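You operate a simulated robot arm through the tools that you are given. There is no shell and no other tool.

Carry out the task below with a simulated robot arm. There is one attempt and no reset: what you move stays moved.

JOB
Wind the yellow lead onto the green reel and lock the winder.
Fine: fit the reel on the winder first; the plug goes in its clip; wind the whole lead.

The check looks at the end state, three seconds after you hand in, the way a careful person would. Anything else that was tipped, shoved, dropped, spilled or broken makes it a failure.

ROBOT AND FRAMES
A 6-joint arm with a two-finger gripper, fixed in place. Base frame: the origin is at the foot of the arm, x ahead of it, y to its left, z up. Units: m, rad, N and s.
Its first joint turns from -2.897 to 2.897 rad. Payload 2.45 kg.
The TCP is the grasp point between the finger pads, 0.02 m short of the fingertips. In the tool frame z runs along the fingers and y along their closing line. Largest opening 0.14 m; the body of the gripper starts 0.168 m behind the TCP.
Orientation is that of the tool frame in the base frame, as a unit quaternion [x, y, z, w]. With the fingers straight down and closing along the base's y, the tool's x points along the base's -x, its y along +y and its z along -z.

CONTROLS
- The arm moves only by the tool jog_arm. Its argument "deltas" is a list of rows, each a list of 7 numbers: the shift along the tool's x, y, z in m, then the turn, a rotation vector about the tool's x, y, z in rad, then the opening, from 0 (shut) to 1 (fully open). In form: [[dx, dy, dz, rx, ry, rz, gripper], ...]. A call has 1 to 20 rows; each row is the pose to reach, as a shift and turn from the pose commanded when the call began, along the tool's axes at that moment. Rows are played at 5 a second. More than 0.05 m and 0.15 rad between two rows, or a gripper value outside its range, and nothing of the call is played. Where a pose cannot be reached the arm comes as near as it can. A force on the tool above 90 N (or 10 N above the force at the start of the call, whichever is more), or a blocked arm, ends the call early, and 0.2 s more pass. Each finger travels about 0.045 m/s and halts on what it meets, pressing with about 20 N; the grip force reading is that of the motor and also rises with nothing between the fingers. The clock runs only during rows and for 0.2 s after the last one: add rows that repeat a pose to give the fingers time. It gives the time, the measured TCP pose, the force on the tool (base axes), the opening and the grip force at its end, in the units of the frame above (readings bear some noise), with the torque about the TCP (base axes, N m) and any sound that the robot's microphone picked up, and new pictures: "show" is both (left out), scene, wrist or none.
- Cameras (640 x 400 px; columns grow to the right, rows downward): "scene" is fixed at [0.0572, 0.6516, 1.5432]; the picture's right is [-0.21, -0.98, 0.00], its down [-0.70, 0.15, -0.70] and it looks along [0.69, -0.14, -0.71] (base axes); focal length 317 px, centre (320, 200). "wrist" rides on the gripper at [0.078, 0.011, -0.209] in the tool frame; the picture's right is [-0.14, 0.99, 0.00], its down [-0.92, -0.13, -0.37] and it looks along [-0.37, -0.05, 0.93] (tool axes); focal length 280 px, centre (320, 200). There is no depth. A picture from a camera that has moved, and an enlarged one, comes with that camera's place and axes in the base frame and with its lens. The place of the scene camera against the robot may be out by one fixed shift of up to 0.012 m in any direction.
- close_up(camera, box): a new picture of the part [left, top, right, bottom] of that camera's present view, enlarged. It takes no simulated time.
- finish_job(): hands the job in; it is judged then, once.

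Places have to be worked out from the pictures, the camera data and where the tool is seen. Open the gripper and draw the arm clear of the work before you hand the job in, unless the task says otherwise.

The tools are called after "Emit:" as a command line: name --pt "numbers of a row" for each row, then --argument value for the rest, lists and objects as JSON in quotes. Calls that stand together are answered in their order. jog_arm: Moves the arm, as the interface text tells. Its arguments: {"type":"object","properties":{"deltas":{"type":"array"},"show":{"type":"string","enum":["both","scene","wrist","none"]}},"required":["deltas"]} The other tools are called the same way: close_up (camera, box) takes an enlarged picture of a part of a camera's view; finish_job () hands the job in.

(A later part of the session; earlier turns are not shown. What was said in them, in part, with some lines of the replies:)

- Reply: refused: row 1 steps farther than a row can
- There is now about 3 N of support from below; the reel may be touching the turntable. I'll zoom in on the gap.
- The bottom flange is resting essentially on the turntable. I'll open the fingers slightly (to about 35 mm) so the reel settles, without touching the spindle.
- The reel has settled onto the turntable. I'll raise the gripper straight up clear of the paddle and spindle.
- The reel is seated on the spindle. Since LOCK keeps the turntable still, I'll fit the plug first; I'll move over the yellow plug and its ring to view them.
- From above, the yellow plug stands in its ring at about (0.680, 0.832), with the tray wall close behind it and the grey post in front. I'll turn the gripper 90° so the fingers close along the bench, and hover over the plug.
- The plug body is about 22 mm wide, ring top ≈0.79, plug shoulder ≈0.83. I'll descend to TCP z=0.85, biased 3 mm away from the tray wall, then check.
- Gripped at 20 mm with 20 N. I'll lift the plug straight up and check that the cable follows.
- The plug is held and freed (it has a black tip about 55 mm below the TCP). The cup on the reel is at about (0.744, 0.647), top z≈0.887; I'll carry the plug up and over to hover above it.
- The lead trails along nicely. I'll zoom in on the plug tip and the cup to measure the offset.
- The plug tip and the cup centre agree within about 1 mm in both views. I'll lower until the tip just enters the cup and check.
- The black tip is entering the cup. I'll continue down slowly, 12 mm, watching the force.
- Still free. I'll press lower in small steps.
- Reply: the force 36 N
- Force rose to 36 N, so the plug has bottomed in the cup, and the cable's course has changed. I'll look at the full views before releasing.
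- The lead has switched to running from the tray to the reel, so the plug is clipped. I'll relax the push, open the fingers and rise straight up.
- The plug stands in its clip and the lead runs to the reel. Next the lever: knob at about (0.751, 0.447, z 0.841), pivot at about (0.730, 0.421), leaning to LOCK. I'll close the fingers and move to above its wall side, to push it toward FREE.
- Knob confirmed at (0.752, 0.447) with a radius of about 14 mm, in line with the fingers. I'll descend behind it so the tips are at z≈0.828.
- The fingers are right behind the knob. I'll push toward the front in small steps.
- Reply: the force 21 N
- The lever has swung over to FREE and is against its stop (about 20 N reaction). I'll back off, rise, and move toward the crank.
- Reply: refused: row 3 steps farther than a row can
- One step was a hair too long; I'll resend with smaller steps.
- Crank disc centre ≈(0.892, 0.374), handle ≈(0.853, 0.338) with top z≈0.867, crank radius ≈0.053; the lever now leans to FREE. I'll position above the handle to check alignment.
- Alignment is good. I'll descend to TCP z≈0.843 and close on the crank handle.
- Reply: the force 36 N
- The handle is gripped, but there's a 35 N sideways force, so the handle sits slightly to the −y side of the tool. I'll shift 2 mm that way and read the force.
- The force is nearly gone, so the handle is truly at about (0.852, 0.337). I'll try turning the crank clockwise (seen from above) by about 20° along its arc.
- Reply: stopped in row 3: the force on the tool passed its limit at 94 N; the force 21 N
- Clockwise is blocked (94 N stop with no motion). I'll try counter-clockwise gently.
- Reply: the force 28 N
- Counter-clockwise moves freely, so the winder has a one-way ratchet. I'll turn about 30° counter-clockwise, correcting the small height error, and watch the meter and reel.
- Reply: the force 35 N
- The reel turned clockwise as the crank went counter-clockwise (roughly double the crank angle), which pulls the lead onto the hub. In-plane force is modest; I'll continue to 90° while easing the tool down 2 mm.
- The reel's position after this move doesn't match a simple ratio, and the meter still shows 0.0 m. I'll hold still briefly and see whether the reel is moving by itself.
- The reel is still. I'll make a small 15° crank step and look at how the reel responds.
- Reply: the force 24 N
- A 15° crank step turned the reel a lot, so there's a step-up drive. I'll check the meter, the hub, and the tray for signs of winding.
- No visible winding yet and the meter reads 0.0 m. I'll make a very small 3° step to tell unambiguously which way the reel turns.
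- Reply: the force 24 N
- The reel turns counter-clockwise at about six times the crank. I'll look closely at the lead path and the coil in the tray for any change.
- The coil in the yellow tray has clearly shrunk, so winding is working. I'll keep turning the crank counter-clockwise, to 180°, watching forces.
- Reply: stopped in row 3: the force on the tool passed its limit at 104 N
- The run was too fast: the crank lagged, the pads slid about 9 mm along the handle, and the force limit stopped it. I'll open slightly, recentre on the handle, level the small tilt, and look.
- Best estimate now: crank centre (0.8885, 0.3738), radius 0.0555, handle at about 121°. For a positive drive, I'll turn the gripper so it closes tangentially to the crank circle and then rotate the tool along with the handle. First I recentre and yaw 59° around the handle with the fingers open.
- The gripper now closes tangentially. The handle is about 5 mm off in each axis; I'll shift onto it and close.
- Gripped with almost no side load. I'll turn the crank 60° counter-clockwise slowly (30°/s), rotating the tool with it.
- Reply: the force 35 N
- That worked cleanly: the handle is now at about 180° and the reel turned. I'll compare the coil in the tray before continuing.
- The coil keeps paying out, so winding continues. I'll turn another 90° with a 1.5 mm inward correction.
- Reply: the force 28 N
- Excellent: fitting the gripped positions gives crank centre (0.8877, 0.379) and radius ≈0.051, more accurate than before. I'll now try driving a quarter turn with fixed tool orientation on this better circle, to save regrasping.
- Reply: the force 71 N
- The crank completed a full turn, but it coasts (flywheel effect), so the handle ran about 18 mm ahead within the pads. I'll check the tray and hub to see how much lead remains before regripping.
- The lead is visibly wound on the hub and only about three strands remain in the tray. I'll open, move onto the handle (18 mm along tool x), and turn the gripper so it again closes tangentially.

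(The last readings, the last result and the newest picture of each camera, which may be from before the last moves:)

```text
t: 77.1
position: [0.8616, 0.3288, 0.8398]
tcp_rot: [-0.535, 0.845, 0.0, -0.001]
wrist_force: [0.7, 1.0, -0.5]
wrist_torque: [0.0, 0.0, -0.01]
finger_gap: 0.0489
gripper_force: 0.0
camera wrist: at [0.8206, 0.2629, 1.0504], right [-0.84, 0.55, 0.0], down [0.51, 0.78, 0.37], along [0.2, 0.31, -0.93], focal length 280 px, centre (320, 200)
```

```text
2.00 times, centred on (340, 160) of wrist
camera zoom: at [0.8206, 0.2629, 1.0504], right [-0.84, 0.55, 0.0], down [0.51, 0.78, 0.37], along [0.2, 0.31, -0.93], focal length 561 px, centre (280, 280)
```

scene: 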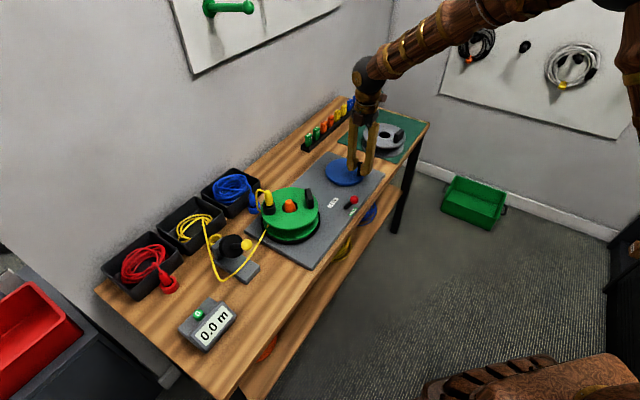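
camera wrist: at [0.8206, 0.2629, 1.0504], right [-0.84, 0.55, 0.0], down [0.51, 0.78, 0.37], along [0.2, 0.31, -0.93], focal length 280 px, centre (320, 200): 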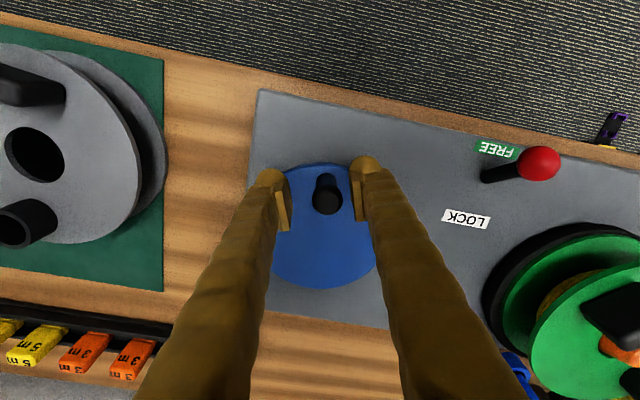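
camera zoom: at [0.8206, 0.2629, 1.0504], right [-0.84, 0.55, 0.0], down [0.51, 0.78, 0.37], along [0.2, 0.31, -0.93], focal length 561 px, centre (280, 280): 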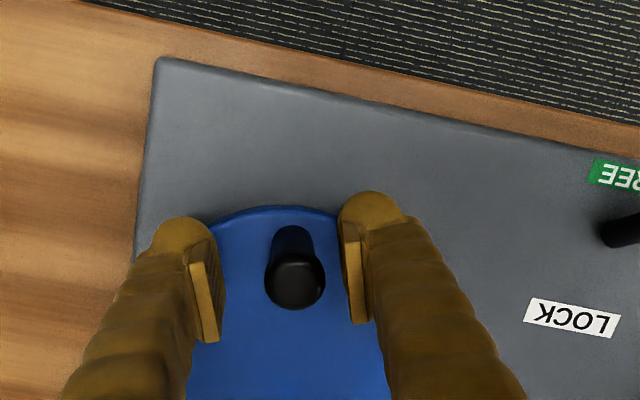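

Gripper is aligned around the handle (about 5 mm off along y). In one call I'll centre, close, then turn the crank about 70° with a soft start and stop.

Emit:
jog_arm --pt "0 0.0054 0 0 0 0 0.35" --pt "0 0.0054 0 0 0 0 0.2" --pt "0 0.0054 0 0 0 0 0.1" --pt "0 0.0054 0 0 0 0 0" --pt "0 0.0054 0 0 0 0 0" --pt "0.0003 0.0027 0 0 0 -0.0524 0" --pt "0.0005 -0.0018 0 0 0 -0.1396 0" --pt "0.0002 -0.0073 0 0 0 -0.2443 0" --pt "-0.0008 -0.0135 0 0 0 -0.3665 0" --pt "-0.0027 -0.0196 0 0 0 -0.4887 0" --pt "-0.0052 -0.0254 0 0 0 -0.6109 0" --pt "-0.0084 -0.0309 0 0 0 -0.733 0" --pt "-0.0123 -0.0359 0 0 0 -0.8552 0" --pt "-0.0167 -0.0405 0 0 0 -0.9774 0" --pt "-0.0217 -0.0444 0 0 0 -1.0996 0" --pt "-0.0255 -0.0469 0 0 0 -1.1868 0" --pt "-0.0271 -0.0477 0 0 0 -1.2217 0" --pt "-0.0271 -0.0477 0 0 0 -1.2217 0"

Emit:
close_up --camera "wrist" --box '[220, 60, 460, 260]'

Emit:
close_up --camera "scene" --box '[150, 190, 280, 300]'

```text
t: 80.9
position: [0.9172, 0.3333, 0.8405]
tcp_rot: [0.923, -0.385, 0.0, 0.0]
wrist_force: [20.8, -32.0, -8.9]
wrist_torque: [-0.2, -0.16, -0.16]
finger_gap: 0.0207
gripper_force: 44.9
camera wrist: at [0.9657, 0.2695, 1.0506], right [-0.8, -0.6, 0.0], down [-0.56, 0.74, 0.37], along [-0.22, 0.29, -0.93], focal length 280 px, centre (320, 200)
```

scene: 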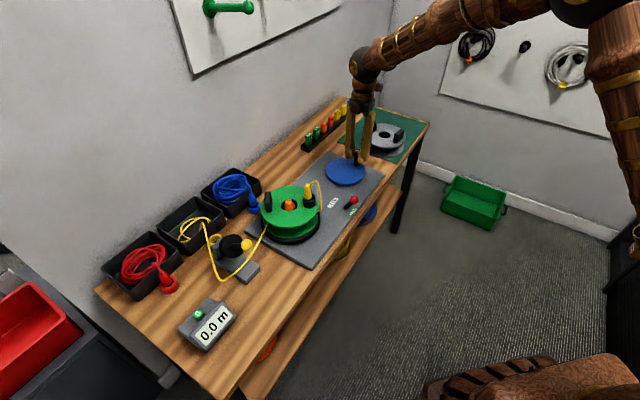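
wrist: 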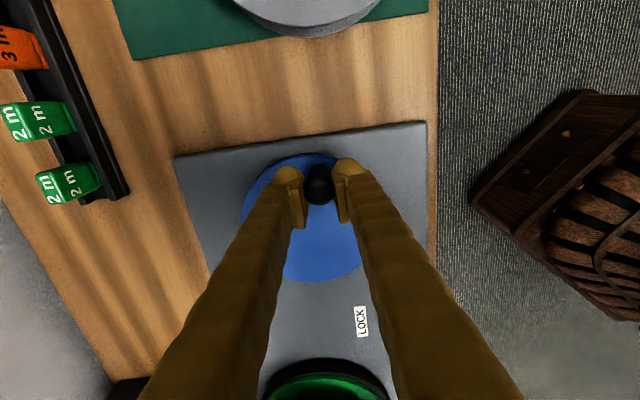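

```text
2.00 times, centred on (340, 160) of wrist
camera zoom: at [0.9657, 0.2695, 1.0506], right [-0.8, -0.6, 0.0], down [-0.56, 0.74, 0.37], along [-0.22, 0.29, -0.93], focal length 561 px, centre (280, 280)
```

zoom: 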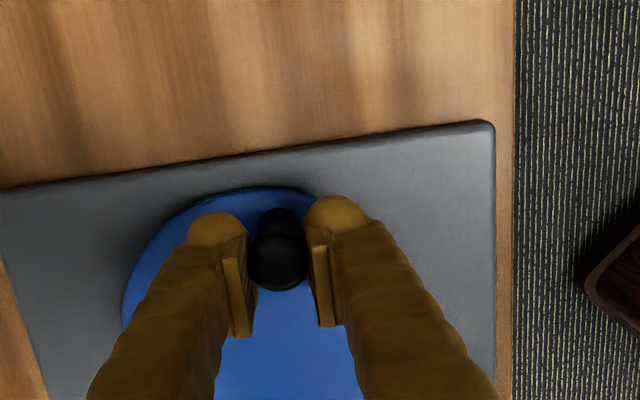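

```text
3.64 times, centred on (215, 245) of scene
camera zoom: at [0.0572, 0.6516, 1.5432], right [-0.21, -0.98, 0.0], down [-0.7, 0.15, -0.7], along [0.69, -0.14, -0.71], focal length 1154 px, centre (702, 36)
```

zoom: 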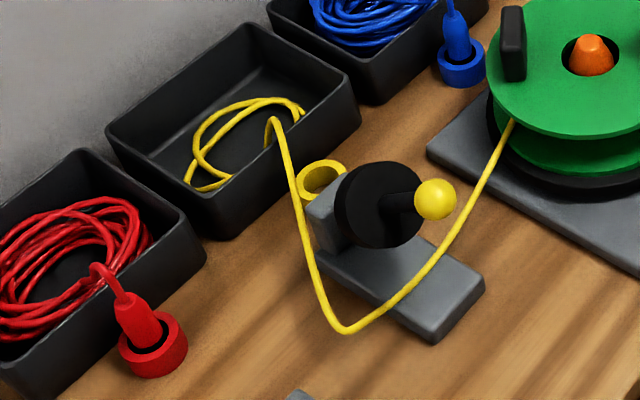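

Only about one and a half loops remain in the tray. I'll briefly loosen, shift 7 mm outward to centre the handle in the pads, and re-close.

Emit:
jog_arm --pt "0 0 0 0 0 0 0.2" --pt "0.003 0 0 0 0 0 0.22" --pt "0.007 0 0 0 0 0 0.22" --pt "0.007 0 0 0 0 0 0.1" --pt "0.007 0 0 0 0 0 0" --pt "0.007 0 0 0 0 0 0" --show "none"

Emit:
close_up --camera "wrist" --box '[220, 60, 460, 260]'

Emit:
close_up --camera "scene" --box '[230, 110, 390, 260]'

```text
t: 82.3
position: [0.9231, 0.3282, 0.8414]
tcp_rot: [0.923, -0.385, 0.0, 0.001]
wrist_force: [-1.7, 4.4, 0.5]
wrist_torque: [0.05, 0.06, -0.05]
finger_gap: 0.0206
gripper_force: 44.4
```

```text
2.00 times, centred on (340, 160) of wrist
camera zoom: at [0.9707, 0.2646, 1.0507], right [-0.8, -0.6, 0.0], down [-0.56, 0.74, 0.37], along [-0.22, 0.29, -0.93], focal length 561 px, centre (280, 280)
```

zoom: 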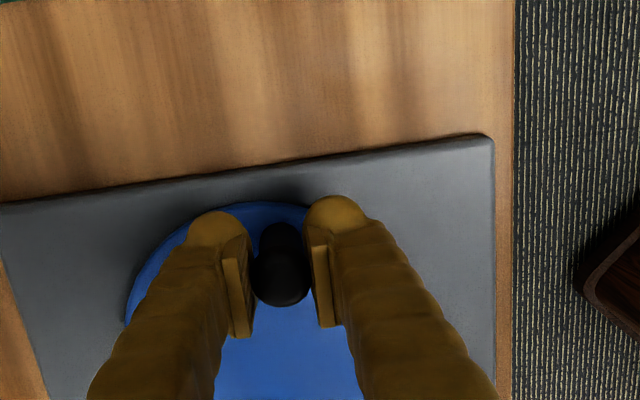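

```text
2.67 times, centred on (310, 185) of scene
camera zoom: at [0.0572, 0.6516, 1.5432], right [-0.21, -0.98, 0.0], down [-0.7, 0.15, -0.7], along [0.69, -0.14, -0.71], focal length 846 px, centre (347, 240)
```

zoom: 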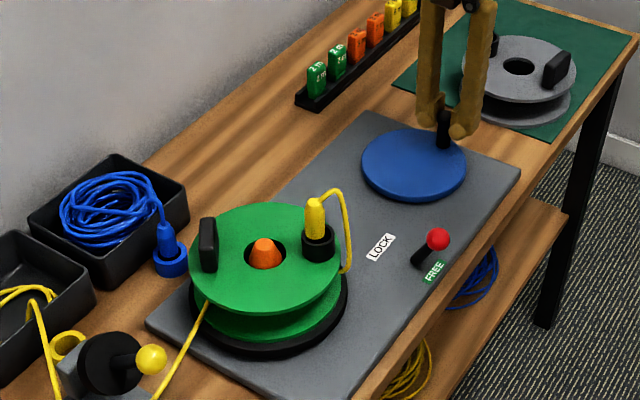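

Centred with little load. I'll now drive about 148° with fixed orientation, soft start and stop, on the calibrated circle.

Emit:
jog_arm --pt "0.0003 -0.0018 0 0 0 0 0" --pt "0.0008 -0.0054 0 0 0 0 0" --pt "0.0009 -0.0108 0 0 0 0 0" --pt "0.0003 -0.0181 0 0 0 0 0" --pt "-0.0016 -0.026 0 0 0 0 0" --pt "-0.0047 -0.0335 0 0 0 0 0" --pt "-0.009 -0.0405 0 0 0 0 0" --pt "-0.0143 -0.0467 0 0 0 0 0" --pt "-0.0205 -0.052 0 0 0 0 0" --pt "-0.0274 -0.0563 0 0 0 0 0" --pt "-0.035 -0.0594 0 0 0 0 0" --pt "-0.0429 -0.0613 0 0 0 0 0" --pt "-0.051 -0.0619 0 0 0 0 0" --pt "-0.0592 -0.0613 0 0 0 0 0" --pt "-0.0671 -0.0594 0 0 0 0 0" --pt "-0.0747 -0.0563 0 0 0 0 0" --pt "-0.0809 -0.0525 0 0 0 0 0" --pt "-0.0852 -0.0492 0 0 0 0 0" --pt "-0.0878 -0.0467 0 0 0 0 0" --pt "-0.0891 -0.0454 0 0 0 0 0"

Emit:
close_up --camera "wrist" --box '[220, 60, 460, 260]'

Emit:
close_up --camera "scene" --box '[150, 150, 350, 310]'

```text
t: 85.1
position: [0.9364, 0.4094, 0.84]
tcp_rot: [0.923, -0.385, 0.003, -0.004]
wrist_force: [10.4, 15.1, -13.0]
wrist_torque: [0.36, 0.32, -0.24]
finger_gap: 0.0208
gripper_force: 45.0
stopped in row 13: the force on the tool passed its limit at 99 N (the readings are from after the stop); the commanded pose is now the measured one
camera wrist: at [0.9835, 0.3451, 1.0506], right [-0.8, -0.6, -0.01], down [-0.56, 0.74, 0.37], along [-0.21, 0.3, -0.93], focal length 280 px, centre (320, 200)
```

scene: 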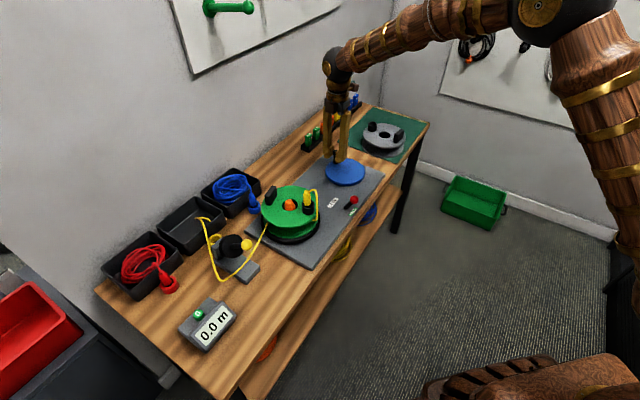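
wrist: 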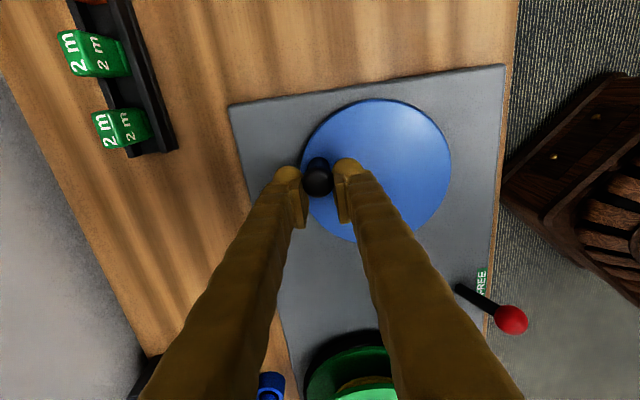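

```text
2.00 times, centred on (340, 160) of wrist
camera zoom: at [0.9835, 0.3451, 1.0506], right [-0.8, -0.6, -0.01], down [-0.56, 0.74, 0.37], along [-0.21, 0.3, -0.93], focal length 561 px, centre (280, 280)
```

zoom: 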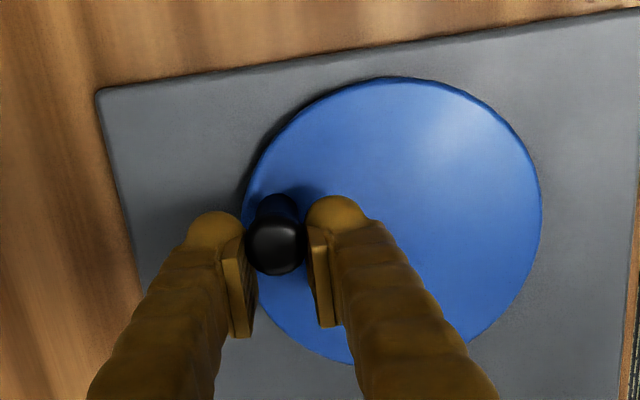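

```text
2.50 times, centred on (250, 230) of scene
camera zoom: at [0.0572, 0.6516, 1.5432], right [-0.21, -0.98, 0.0], down [-0.7, 0.15, -0.7], along [0.69, -0.14, -0.71], focal length 794 px, centre (495, 125)
```

zoom: 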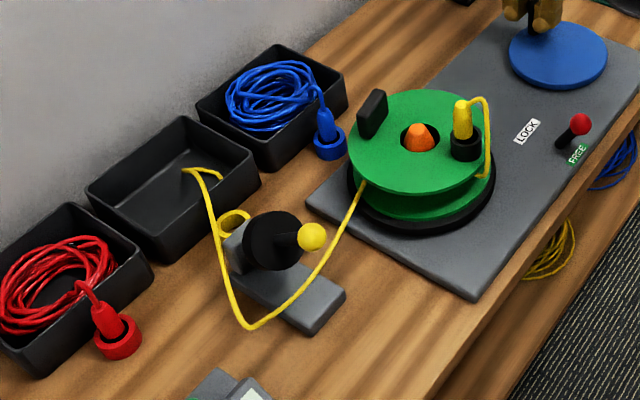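

Nearly all the lead has left the tray. The pads slipped again when pushing along their flat, so I'll go back to the tangential grip. First: open, level the tilt, and move onto the handle. All the grip data now fit centre (0.893, 0.3775), r≈0.0545, handle near 160°.

Emit:
jog_arm --pt "0 0 0 0 0 0 0.2" --pt "0.004 0 0 -0.005 -0.0013 0 0.35" --pt "0.0125 0 0 -0.0097 -0.0025 0 0.35" --pt "0.0125 0 0 -0.0097 -0.0025 0 0.35" --show "none"

Emit:
jog_arm --pt "0 0 0 0 0 0.14 0.38" --pt "0 0 0 0 0 0.28 0.38" --pt "0 0 0 0 0 0.42 0.38" --pt "0 0 0 0 0 0.56 0.38" --pt "0 0 0 0 0 0.7 0.38" --pt "0 0 0 0 0 0.84 0.38" --pt "0 0 0 0 0 0.98 0.38" --pt "0 0 0 0 0 1.12 0.38" --pt "0 0 0 0 0 1.26 0.38" --pt "0 0 0 0 0 1.4 0.38" --pt "0 0 0 0 0 1.54 0.38" --pt "0 0 0 0 0 1.68 0.38" --pt "0 0 0 0 0 1.82 0.38" --pt "0 0 0 0 0 1.94 0.38" --pt "0 0 0 0 0 1.94 0.38" --show "wrist"

Emit:
close_up --camera "wrist" --box '[220, 60, 460, 260]'

```text
t: 86.1
position: [0.9463, 0.399, 0.8409]
tcp_rot: [0.923, -0.386, -0.001, 0.0]
wrist_force: [0.4, -0.2, 0.2]
wrist_torque: [0.0, -0.03, -0.03]
finger_gap: 0.049
gripper_force: 0.0
```

```text
t: 89.3
position: [0.946, 0.3988, 0.8404]
tcp_rot: [-0.203, 0.979, -0.001, -0.001]
wrist_force: [0.0, -0.3, -0.7]
wrist_torque: [0.0, 0.02, 0.0]
finger_gap: 0.0531
gripper_force: 0.0
camera wrist: at [0.8709, 0.3775, 1.052], right [-0.27, 0.96, 0.0], down [0.9, 0.25, 0.37], along [0.35, 0.1, -0.93], focal length 280 px, centre (320, 200)
```

wrist: 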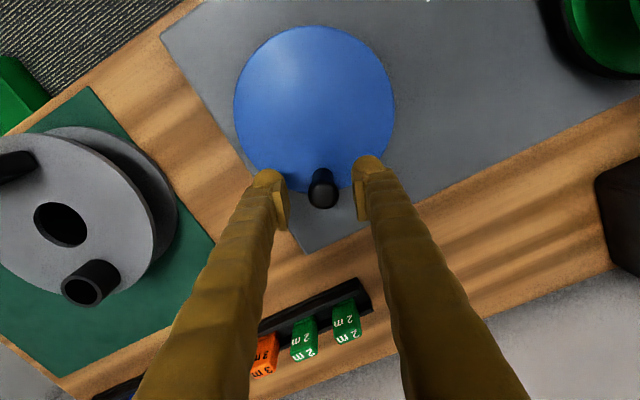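

```text
2.00 times, centred on (340, 160) of wrist
camera zoom: at [0.8709, 0.3775, 1.052], right [-0.27, 0.96, 0.0], down [0.9, 0.25, 0.37], along [0.35, 0.1, -0.93], focal length 561 px, centre (280, 280)
```

zoom: 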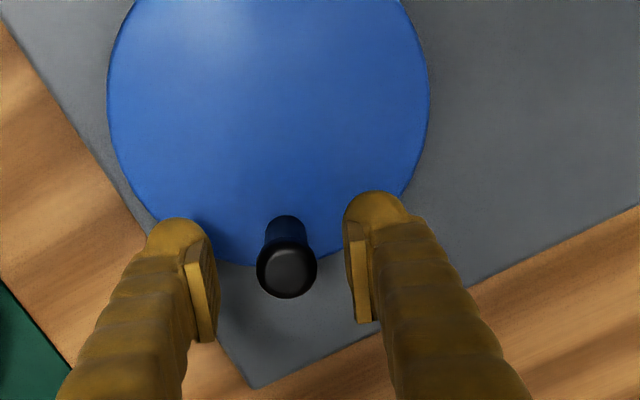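

The handle sits within 3 mm of the tool centre with the tool pointing at the crank axis. I'll centre, close, and drive about 84° with the tool rotating along.

Emit:
jog_arm --pt "0.002 0.003 0 0 0 0 0.3" --pt "0.002 0.003 0 0 0 0 0.15" --pt "0.002 0.003 0 0 0 0 0.05" --pt "0.002 0.003 0 0 0 0 0" --pt "0.002 0.003 0 0 0 0 0" --pt "0.002 0.0049 0 0 0 -0.0349 0" --pt "0.0023 0.0087 0 0 0 -0.1047 0" --pt "0.0032 0.0143 0 0 0 -0.2094 0" --pt "0.005 0.0207 0 0 0 -0.3316 0" --pt "0.0075 0.0269 0 0 0 -0.4538 0" --pt "0.0108 0.0327 0 0 0 -0.576 0" --pt "0.0148 0.038 0 0 0 -0.6981 0" --pt "0.0193 0.0429 0 0 0 -0.8203 0" --pt "0.0245 0.0471 0 0 0 -0.9425 0" --pt "0.0301 0.0507 0 0 0 -1.0647 0" --pt "0.0361 0.0535 0 0 0 -1.1868 0" --pt "0.0415 0.0554 0 0 0 -1.2915 0" --pt "0.0461 0.0565 0 0 0 -1.3788 0" --pt "0.0489 0.057 0 0 0 -1.4312 0" --pt "0.0508 0.0572 0 0 0 -1.4661 0"

Emit:
close_up --camera "scene" --box '[150, 150, 350, 310]'

Emit:
close_up --camera "wrist" --box '[220, 60, 460, 260]'

```text
t: 93.5
position: [0.8757, 0.4299, 0.84]
tcp_rot: [0.807, -0.59, 0.0, 0.001]
wrist_force: [14.2, -42.3, -29.3]
wrist_torque: [-0.27, -0.1, -0.04]
finger_gap: 0.021
gripper_force: 44.9
camera wrist: at [0.8907, 0.3531, 1.0514], right [-0.99, -0.17, 0.0], down [-0.16, 0.92, 0.37], along [-0.06, 0.36, -0.93], focal length 280 px, centre (320, 200)
```

scene: 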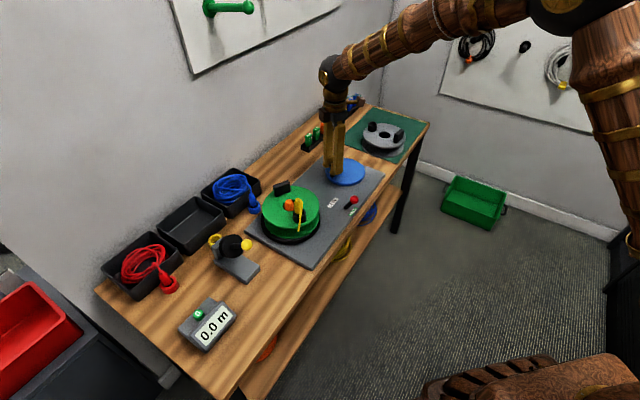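
wrist: 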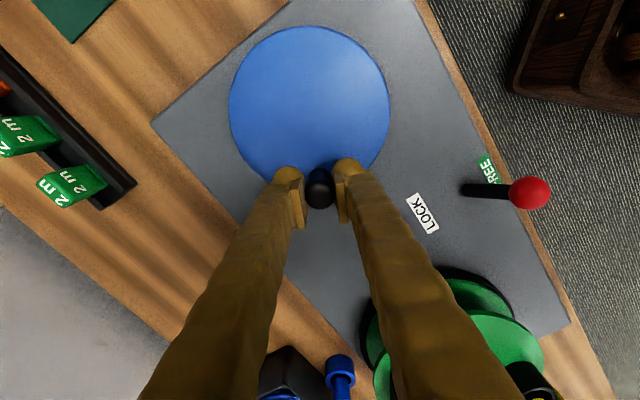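

```text
2.50 times, centred on (250, 230) of scene
camera zoom: at [0.0572, 0.6516, 1.5432], right [-0.21, -0.98, 0.0], down [-0.7, 0.15, -0.7], along [0.69, -0.14, -0.71], focal length 794 px, centre (495, 125)
```

zoom: 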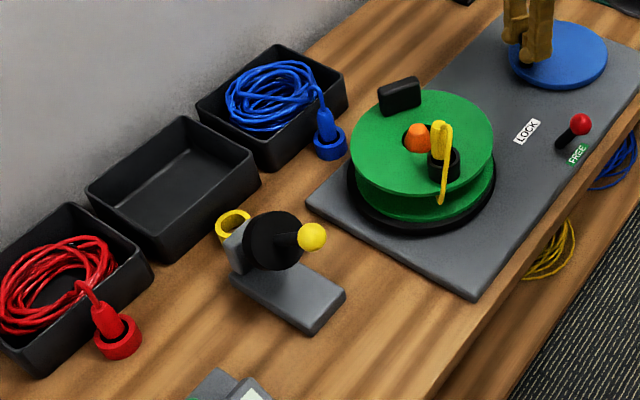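

```text
2.00 times, centred on (340, 160) of wrist
camera zoom: at [0.8907, 0.3531, 1.0514], right [-0.99, -0.17, 0.0], down [-0.16, 0.92, 0.37], along [-0.06, 0.36, -0.93], focal length 561 px, centre (280, 280)
```

zoom: 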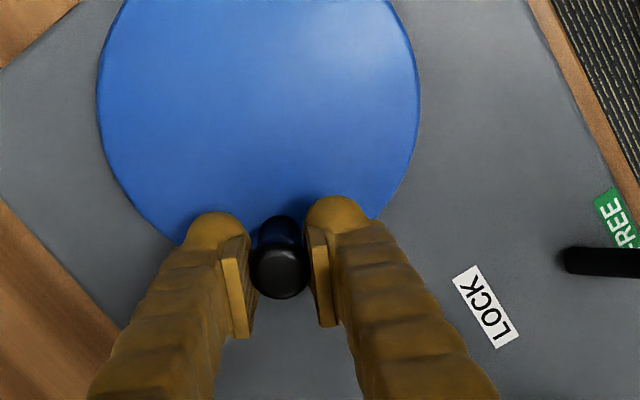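

The lead has completely left the tray and table. I'll look closely at the reel and plug.

Emit:
close_up --camera "scene" --box '[255, 170, 335, 250]'

Emit:
close_up --camera "wrist" --box '[340, 240, 600, 400]'

Emit:
close_up --camera "scene" --box '[130, 190, 290, 360]'

```text
5.00 times, centred on (295, 210) of scene
camera zoom: at [0.0572, 0.6516, 1.5432], right [-0.21, -0.98, 0.0], down [-0.7, 0.15, -0.7], along [0.69, -0.14, -0.71], focal length 1587 px, centre (445, 150)
```

zoom: 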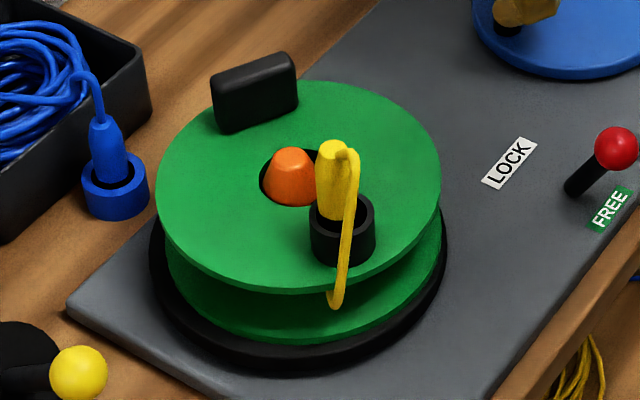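

```text
2.46 times, centred on (470, 320) of wrist
camera zoom: at [0.8907, 0.3531, 1.0514], right [-0.99, -0.17, 0.0], down [-0.16, 0.92, 0.37], along [-0.06, 0.36, -0.93], focal length 690 px, centre (-49, -95)
```

zoom: 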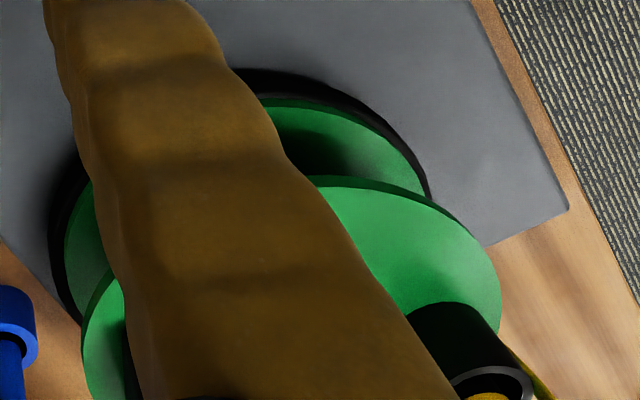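

```text
2.35 times, centred on (210, 275) of scene
camera zoom: at [0.0572, 0.6516, 1.5432], right [-0.21, -0.98, 0.0], down [-0.7, 0.15, -0.7], along [0.69, -0.14, -0.71], focal length 747 px, centre (579, 24)
```

zoom: 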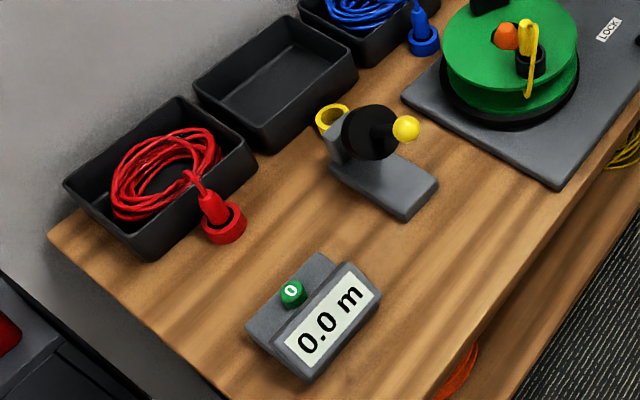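

No lead is trailing anywhere; it all seems to be on the reel. To be sure the tail is fully in, I'll turn the crank another 30° and check for any change or stop.

Emit:
jog_arm --pt "0.001 0.0019 0 0 0 -0.0349 0" --pt "0.0023 0.0057 0 0 0 -0.1047 0" --pt "0.0032 0.0113 0 0 0 -0.2094 0" --pt "0.0047 0.0168 0 0 0 -0.3142 0" --pt "0.0067 0.0222 0 0 0 -0.4189 0" --pt "0.0084 0.0256 0 0 0 -0.4887 0" --pt "0.0093 0.0273 0 0 0 -0.5236 0" --pt "0.0093 0.0273 0 0 0 -0.5236 0" --show "scene"

Emit:
close_up --camera "scene" --box '[255, 170, 335, 250]'

```text
t: 95.3
position: [0.8523, 0.4131, 0.8419]
tcp_rot: [0.932, -0.362, 0.0, 0.002]
wrist_force: [-23.5, 12.3, -13.0]
wrist_torque: [0.18, 0.25, -0.25]
finger_gap: 0.0208
gripper_force: 45.2
```

scene: 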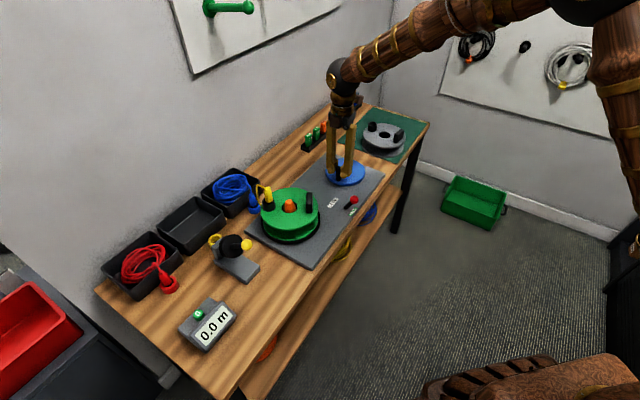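

```text
5.00 times, centred on (295, 210) of scene
camera zoom: at [0.0572, 0.6516, 1.5432], right [-0.21, -0.98, 0.0], down [-0.7, 0.15, -0.7], along [0.69, -0.14, -0.71], focal length 1587 px, centre (445, 150)
```

zoom: 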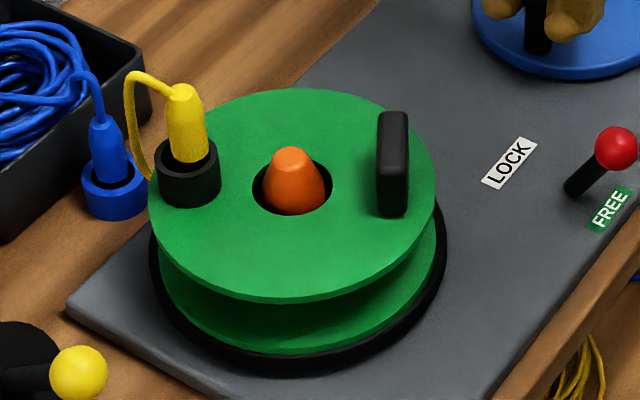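

The reel spins with no lead trailing, so the whole lead is wound. I'll release the crank handle and rise straight up.

Emit:
jog_arm --pt "0 0 0 0 0 0 0.2" --pt "0 0 0 0 0 0 0.4" --pt "0 0 0 0 0 0 0.4" --pt "0 0 -0.02 0 0 0 0.4" --pt "0 0 -0.05 0 0 0 0.4" --pt "0 0 -0.09 0 0 0 0.4" --pt "0 0 -0.13 0 0 0 0.4" --pt "0 0 -0.13 0 0 0 0.4"

Emit:
close_up --camera "wrist" --box '[220, 60, 560, 300]'

Emit:
close_up --camera "scene" --box '[255, 130, 395, 250]'

```text
t: 97.1
position: [0.8524, 0.4127, 0.9702]
tcp_rot: [0.932, -0.361, 0.0, 0.001]
wrist_force: [-0.7, 0.8, -0.6]
wrist_torque: [0.0, 0.01, 0.02]
finger_gap: 0.0558
gripper_force: 0.0
camera wrist: at [0.9044, 0.3521, 1.1809], right [-0.77, -0.64, 0.0], down [-0.59, 0.72, 0.37], along [-0.24, 0.28, -0.93], focal length 280 px, centre (320, 200)
```

scene: 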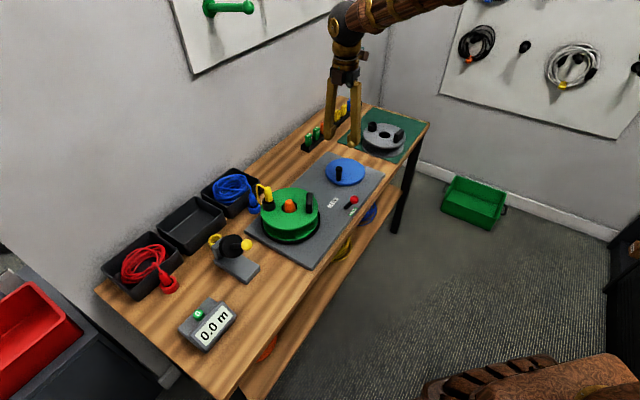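
wrist: 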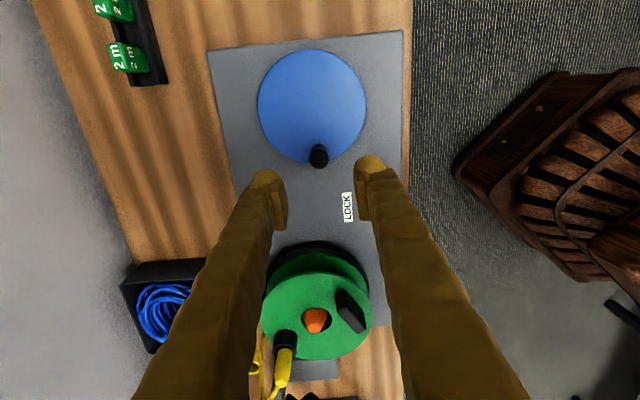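

```text
1.67 times, centred on (390, 180) of wrist
camera zoom: at [0.9044, 0.3521, 1.1809], right [-0.77, -0.64, 0.0], down [-0.59, 0.72, 0.37], along [-0.24, 0.28, -0.93], focal length 467 px, centre (203, 233)
```

zoom: 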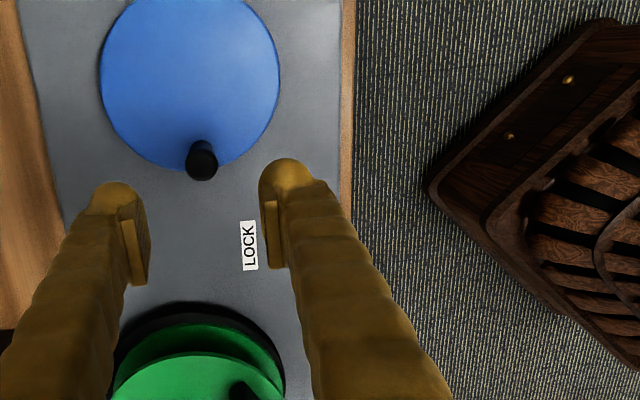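

```text
3.33 times, centred on (325, 190) of scene
camera zoom: at [0.0572, 0.6516, 1.5432], right [-0.21, -0.98, 0.0], down [-0.7, 0.15, -0.7], along [0.69, -0.14, -0.71], focal length 1058 px, centre (303, 233)
```

zoom: 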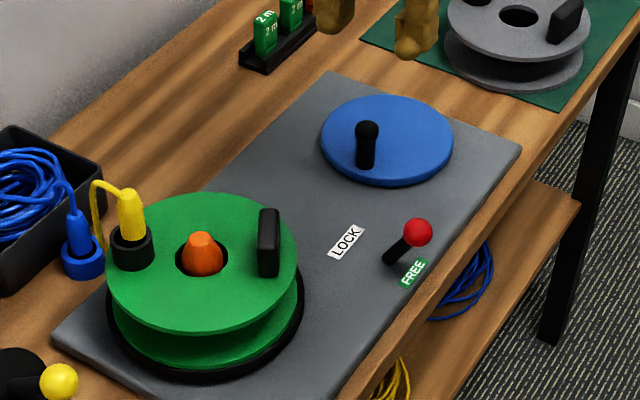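

The crank handle is free. The lever knob is at about (0.710, 0.401) on the FREE side; the fingers already open across the bench, so I'll move over the knob to straddle it.

Emit:
jog_arm --pt "-0.03 0.033 0 0 0 0 0.43" --pt "-0.06 0.066 0 0 0 0 0.43" --pt "-0.09 0.098 0 0 0 0 0.43" --pt "-0.097 0.1051 0.02 0 0 0 0.43" --pt "-0.097 0.1051 0.05 0 0 0 0.43" --pt "-0.097 0.1051 0.05 0 0 0 0.43"

Emit:
close_up --camera "wrist" --box '[220, 60, 420, 240]'

Emit:
close_up --camera "scene" --box '[300, 130, 400, 240]'

```text
t: 98.5
position: [0.7107, 0.4012, 0.9219]
tcp_rot: [0.933, -0.361, -0.001, 0.001]
wrist_force: [0.2, 0.3, -0.1]
wrist_torque: [0.01, -0.03, 0.01]
finger_gap: 0.0602
gripper_force: 0.1
camera wrist: at [0.762, 0.342, 1.1314], right [-0.77, -0.64, 0.0], down [-0.59, 0.72, 0.37], along [-0.24, 0.28, -0.93], focal length 280 px, centre (320, 200)
```

scene: 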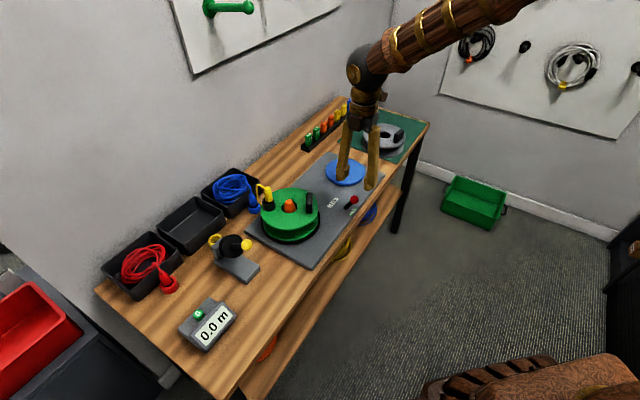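
wrist: 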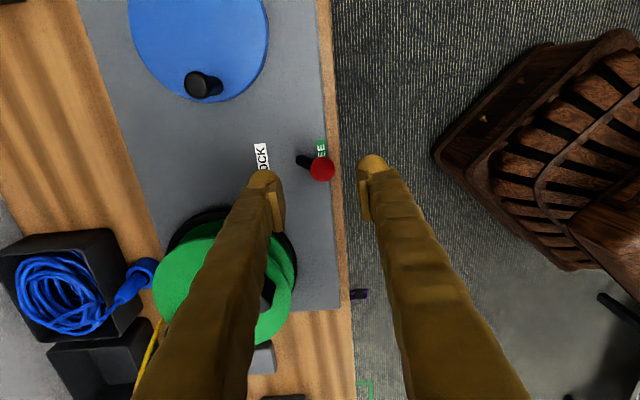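

```text
2.22 times, centred on (320, 150) of wrist
camera zoom: at [0.762, 0.342, 1.1314], right [-0.77, -0.64, 0.0], down [-0.59, 0.72, 0.37], along [-0.24, 0.28, -0.93], focal length 623 px, centre (320, 311)
```

zoom: 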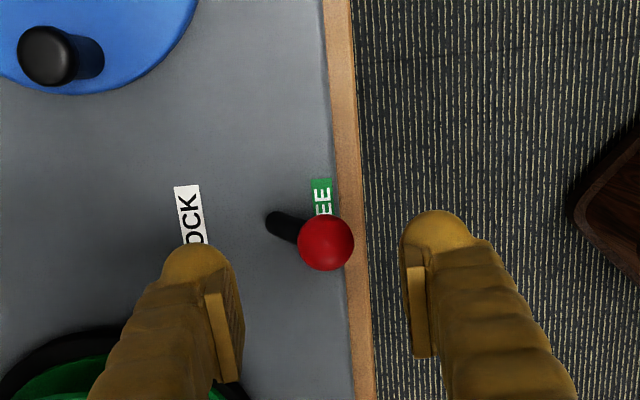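

```text
3.64 times, centred on (350, 185) of scene
camera zoom: at [0.0572, 0.6516, 1.5432], right [-0.21, -0.98, 0.0], down [-0.7, 0.15, -0.7], along [0.69, -0.14, -0.71], focal length 1154 px, centre (211, 254)
```

zoom: 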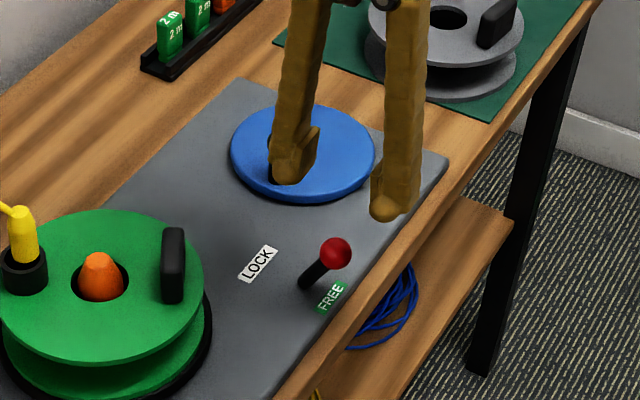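

The knob is centred between the open fingers. I'll descend and sweep toward the wall so the front finger pushes the lever to LOCK.

Emit:
jog_arm --pt "0 0 0.035 0 0 0 0.43" --pt "0 0 0.074 0 0 0 0.43" --pt "0 0 0.074 0 0 0 0.43" --pt "0.0006 -0.01 0.074 0 0 0 0.43" --pt "0.0013 -0.02 0.074 0 0 0 0.43" --pt "0.0019 -0.03 0.074 0 0 0 0.43" --pt "0.0025 -0.04 0.074 0 0 0 0.43" --pt "0.0032 -0.05 0.074 0 0 0 0.43" --pt "0.0038 -0.06 0.074 0 0 0 0.43" --pt "0.0045 -0.07 0.074 0 0 0 0.43" --pt "0.0051 -0.08 0.074 0 0 0 0.43" --pt "0.0051 -0.083 0.074 0 0 0 0.43" --pt "0.0051 -0.083 0.074 0 0 0 0.43"

Emit:
close_up --camera "wrist" --box '[220, 60, 420, 240]'

Emit:
close_up --camera "scene" --box '[300, 130, 400, 240]'

```text
t: 101.3
position: [0.7711, 0.4587, 0.8467]
tcp_rot: [0.932, -0.362, -0.001, 0.002]
wrist_force: [-13.1, -7.3, 2.5]
wrist_torque: [-0.12, 0.22, -0.07]
finger_gap: 0.0695
gripper_force: 7.0
camera wrist: at [0.8222, 0.3978, 1.0566], right [-0.77, -0.64, 0.0], down [-0.59, 0.72, 0.37], along [-0.24, 0.28, -0.93], focal length 280 px, centre (320, 200)
```

scene: 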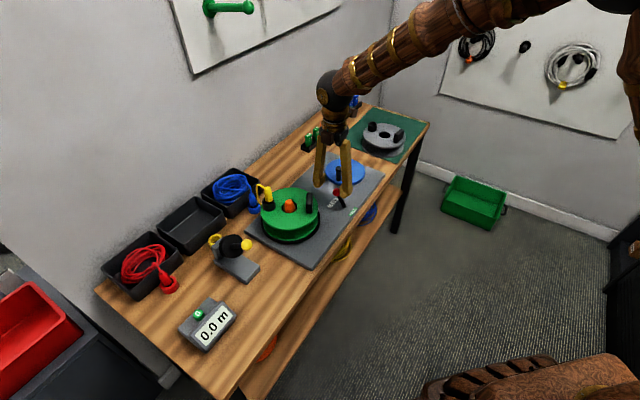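
wrist: 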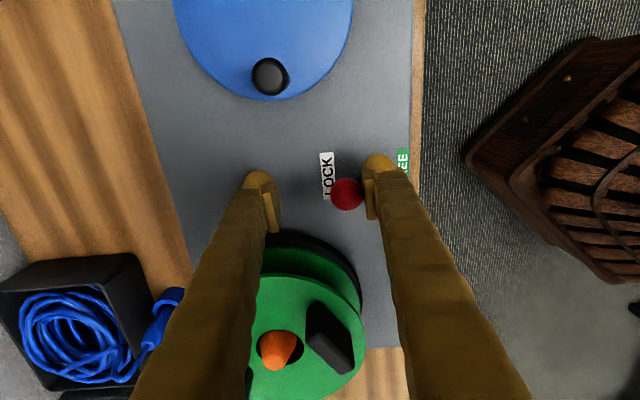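

```text
2.22 times, centred on (320, 150) of wrist
camera zoom: at [0.8222, 0.3978, 1.0566], right [-0.77, -0.64, 0.0], down [-0.59, 0.72, 0.37], along [-0.24, 0.28, -0.93], focal length 623 px, centre (320, 311)
```

zoom: 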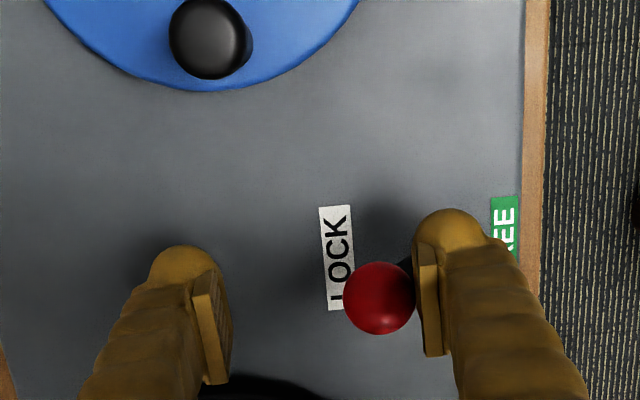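

```text
3.64 times, centred on (350, 185) of scene
camera zoom: at [0.0572, 0.6516, 1.5432], right [-0.21, -0.98, 0.0], down [-0.7, 0.15, -0.7], along [0.69, -0.14, -0.71], focal length 1154 px, centre (211, 254)
```

zoom: 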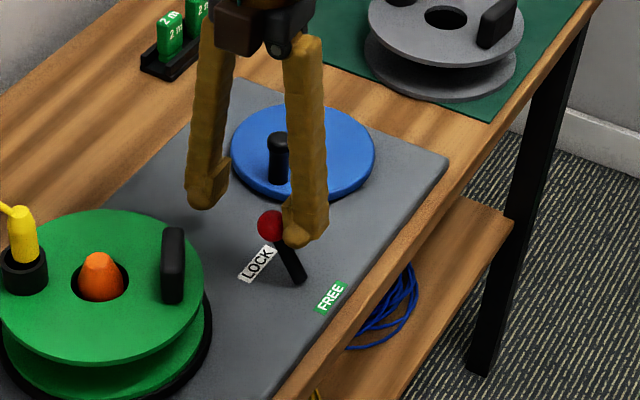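

The knob is back at exactly its original LOCK position in the scene view. I'll back the finger off, rise clear and verify.

Emit:
jog_arm --pt "0 0.006 0 0 0 0 0.45" --pt "0 0.014 0 0 0 0 0.45" --pt "0 0.014 -0.03 0 0 0 0.45" --pt "0 0.014 -0.07 0 0 0 0.45" --pt "0 0.014 -0.11 0 0 0 0.45" --pt "0 0.014 -0.15 0 0 0 0.45" --pt "0 0.014 -0.19 0 0 0 0.6" --pt "0 0.014 -0.19 0 0 0 0.6"

Emit:
close_up --camera "scene" --box '[250, 130, 390, 250]'

Emit:
close_up --camera "wrist" --box '[200, 60, 440, 400]'

```text
t: 103.1
position: [0.7624, 0.4485, 1.0372]
tcp_rot: [0.932, -0.361, -0.001, 0.001]
wrist_force: [0.7, 0.1, -0.2]
wrist_torque: [-0.01, -0.03, 0.0]
finger_gap: 0.084
gripper_force: 0.1
camera wrist: at [0.8146, 0.3887, 1.2482], right [-0.77, -0.64, 0.0], down [-0.59, 0.72, 0.37], along [-0.24, 0.28, -0.93], focal length 280 px, centre (320, 200)
```

scene: 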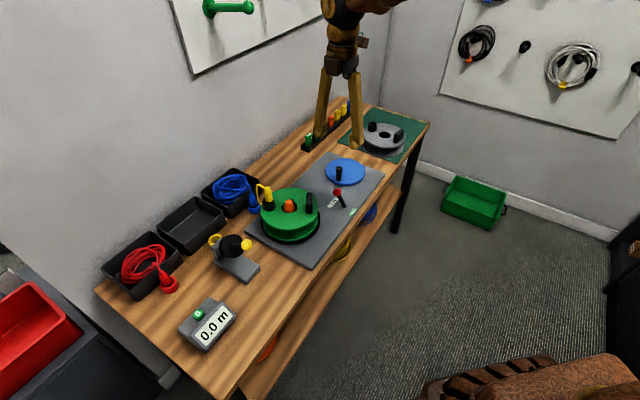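
wrist: 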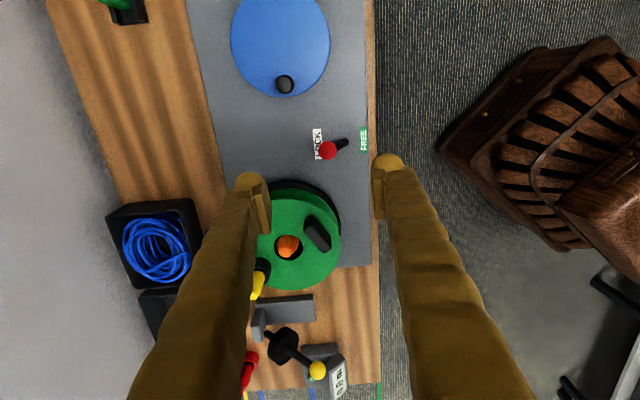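

```text
3.33 times, centred on (320, 190) of scene
camera zoom: at [0.0572, 0.6516, 1.5432], right [-0.21, -0.98, 0.0], down [-0.7, 0.15, -0.7], along [0.69, -0.14, -0.71], focal length 1058 px, centre (320, 233)
```

zoom: 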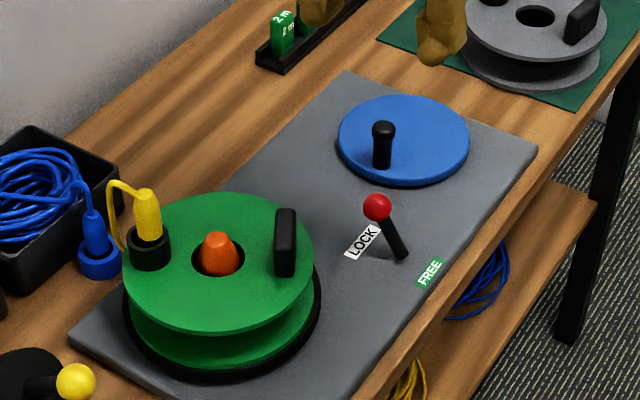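

```text
1.18 times, centred on (320, 230) of wrist
camera zoom: at [0.8146, 0.3887, 1.2482], right [-0.77, -0.64, 0.0], down [-0.59, 0.72, 0.37], along [-0.24, 0.28, -0.93], focal length 330 px, centre (320, 165)
```

zoom: 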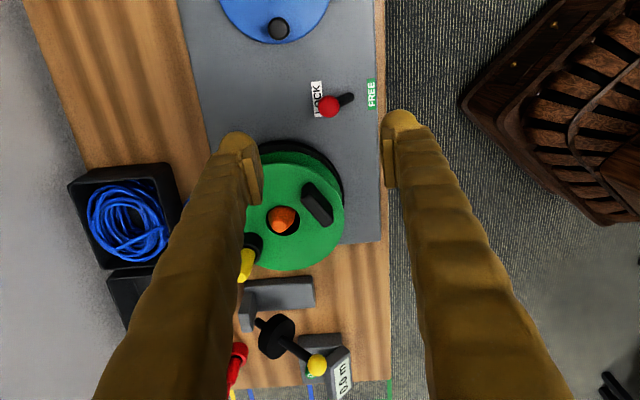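

The lever stands at LOCK. I'll take closer looks at the reel, plug and surroundings from both cameras to verify everything.

Emit:
close_up --camera "wrist" --box '[230, 160, 370, 300]'

Emit:
close_up --camera "scene" --box '[250, 175, 330, 250]'

Emit:
close_up --camera "scene" --box '[90, 160, 290, 370]'

Emit:
close_up --camera "scene" --box '[290, 80, 450, 200]'

```text
2.86 times, centred on (300, 230) of wrist
camera zoom: at [0.8146, 0.3887, 1.2482], right [-0.77, -0.64, 0.0], down [-0.59, 0.72, 0.37], along [-0.24, 0.28, -0.93], focal length 801 px, centre (377, 114)
```

zoom: 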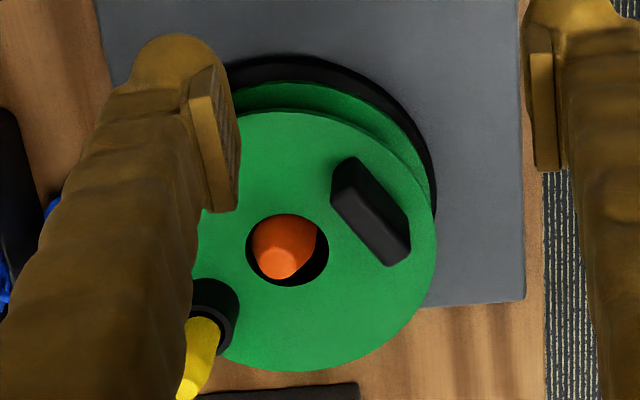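

```text
5.33 times, centred on (290, 212) of scene
camera zoom: at [0.0572, 0.6516, 1.5432], right [-0.21, -0.98, 0.0], down [-0.7, 0.15, -0.7], along [0.69, -0.14, -0.71], focal length 1693 px, centre (480, 133)
```

zoom: 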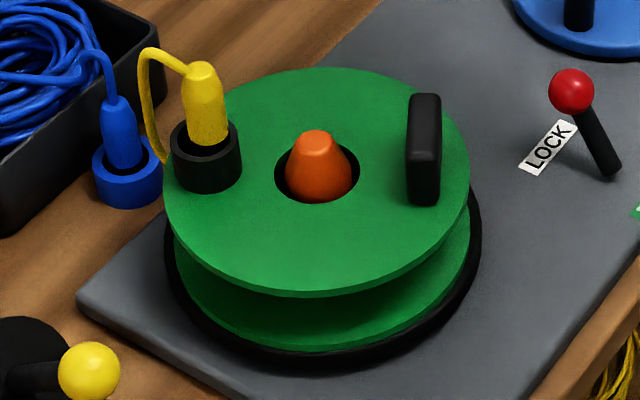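

```text
1.90 times, centred on (190, 265) of scene
camera zoom: at [0.0572, 0.6516, 1.5432], right [-0.21, -0.98, 0.0], down [-0.7, 0.15, -0.7], along [0.69, -0.14, -0.71], focal length 605 px, centre (568, 76)
```

zoom: 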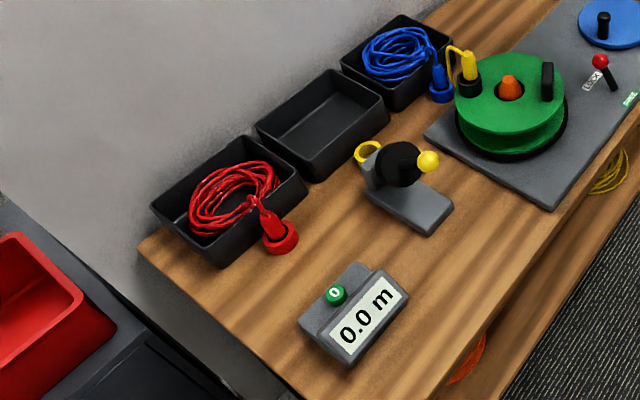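

```text
3.33 times, centred on (370, 140) of scene
camera zoom: at [0.0572, 0.6516, 1.5432], right [-0.21, -0.98, 0.0], down [-0.7, 0.15, -0.7], along [0.69, -0.14, -0.71], focal length 1058 px, centre (153, 400)
```

zoom: 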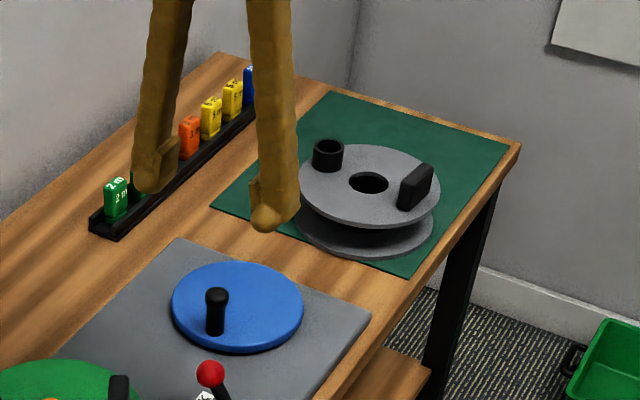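

The plug is in its clip, the tray and table are clear of lead, the lever is at LOCK, and the neighbours are undisturbed. I'll open the gripper and draw the arm up and back.

Emit:
jog_arm --pt "0 0 -0.04 0 0 0 0.8" --pt "0 0 -0.08 0 0 0 1" --pt "-0.015 0.025 -0.115 0 0 0 1" --pt "-0.032 0.055 -0.14 0 0 0 1" --pt "-0.05 0.085 -0.16 0 0 0 1" --pt "-0.067 0.115 -0.17 0 0 0 1" --pt "-0.084 0.145 -0.18 0 0 0 1" --pt "-0.084 0.145 -0.18 0 0 0 1"

Emit:
close_up --camera "scene" --box '[150, 130, 400, 330]'

```text
t: 104.9
position: [0.6006, 0.3996, 1.2177]
tcp_rot: [0.932, -0.361, -0.001, 0.001]
wrist_force: [-0.7, -0.2, 0.0]
wrist_torque: [0.0, 0.0, 0.0]
finger_gap: 0.1399
gripper_force: 0.1
camera wrist: at [0.6526, 0.3394, 1.4285], right [-0.77, -0.64, 0.0], down [-0.59, 0.72, 0.37], along [-0.24, 0.28, -0.93], focal length 280 px, centre (320, 200)
```

scene: 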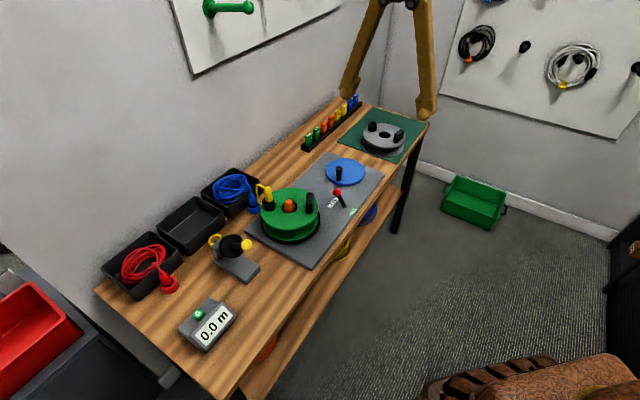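
wrist: 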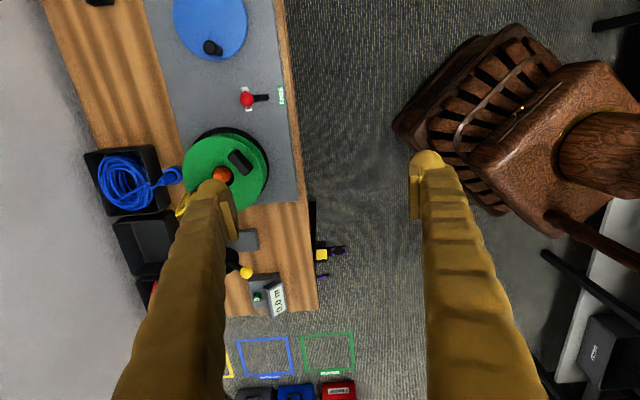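

```text
2.00 times, centred on (275, 230) of scene
camera zoom: at [0.0572, 0.6516, 1.5432], right [-0.21, -0.98, 0.0], down [-0.7, 0.15, -0.7], along [0.69, -0.14, -0.71], focal length 635 px, centre (410, 140)
```

zoom: 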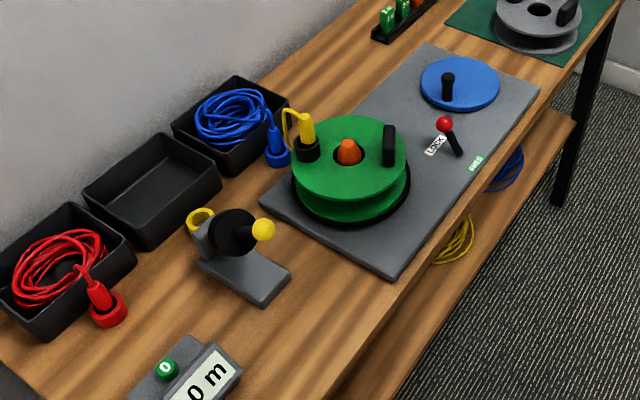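

The arm is clear with the gripper open. The reel is on the spindle, the plug is in its clip, all the yellow lead is wound and the lever is at LOCK, so I'm handing the job in.

Emit:
finish_job

```text
The job is handed in.
```

The green reel is on the winder, the yellow plug is in its clip, the lead is wound on, and the lever is at LOCK. I've handed the job in, but I haven't seen the check's result.

- **Winding:** The yellow tray is empty and no lead trails on the bench. I turned the crank a further 30° after the tail went in and saw no change.
- **Meter:** It read 0.0 m throughout, so I judged "the whole lead" from the empty tray rather than from a measured length.
- **Crank:** The 90 N force limit stopped the arm three times on the crank handle: once when I first tried the blocked direction, and twice while winding when the grip slipped. I re-gripped after each slip and saw no damage.
- **Surroundings:** In the final pictures nothing else looks moved, including the grey reel, the length tags and the red and blue leads. The arm is raised clear of the work with the gripper open.
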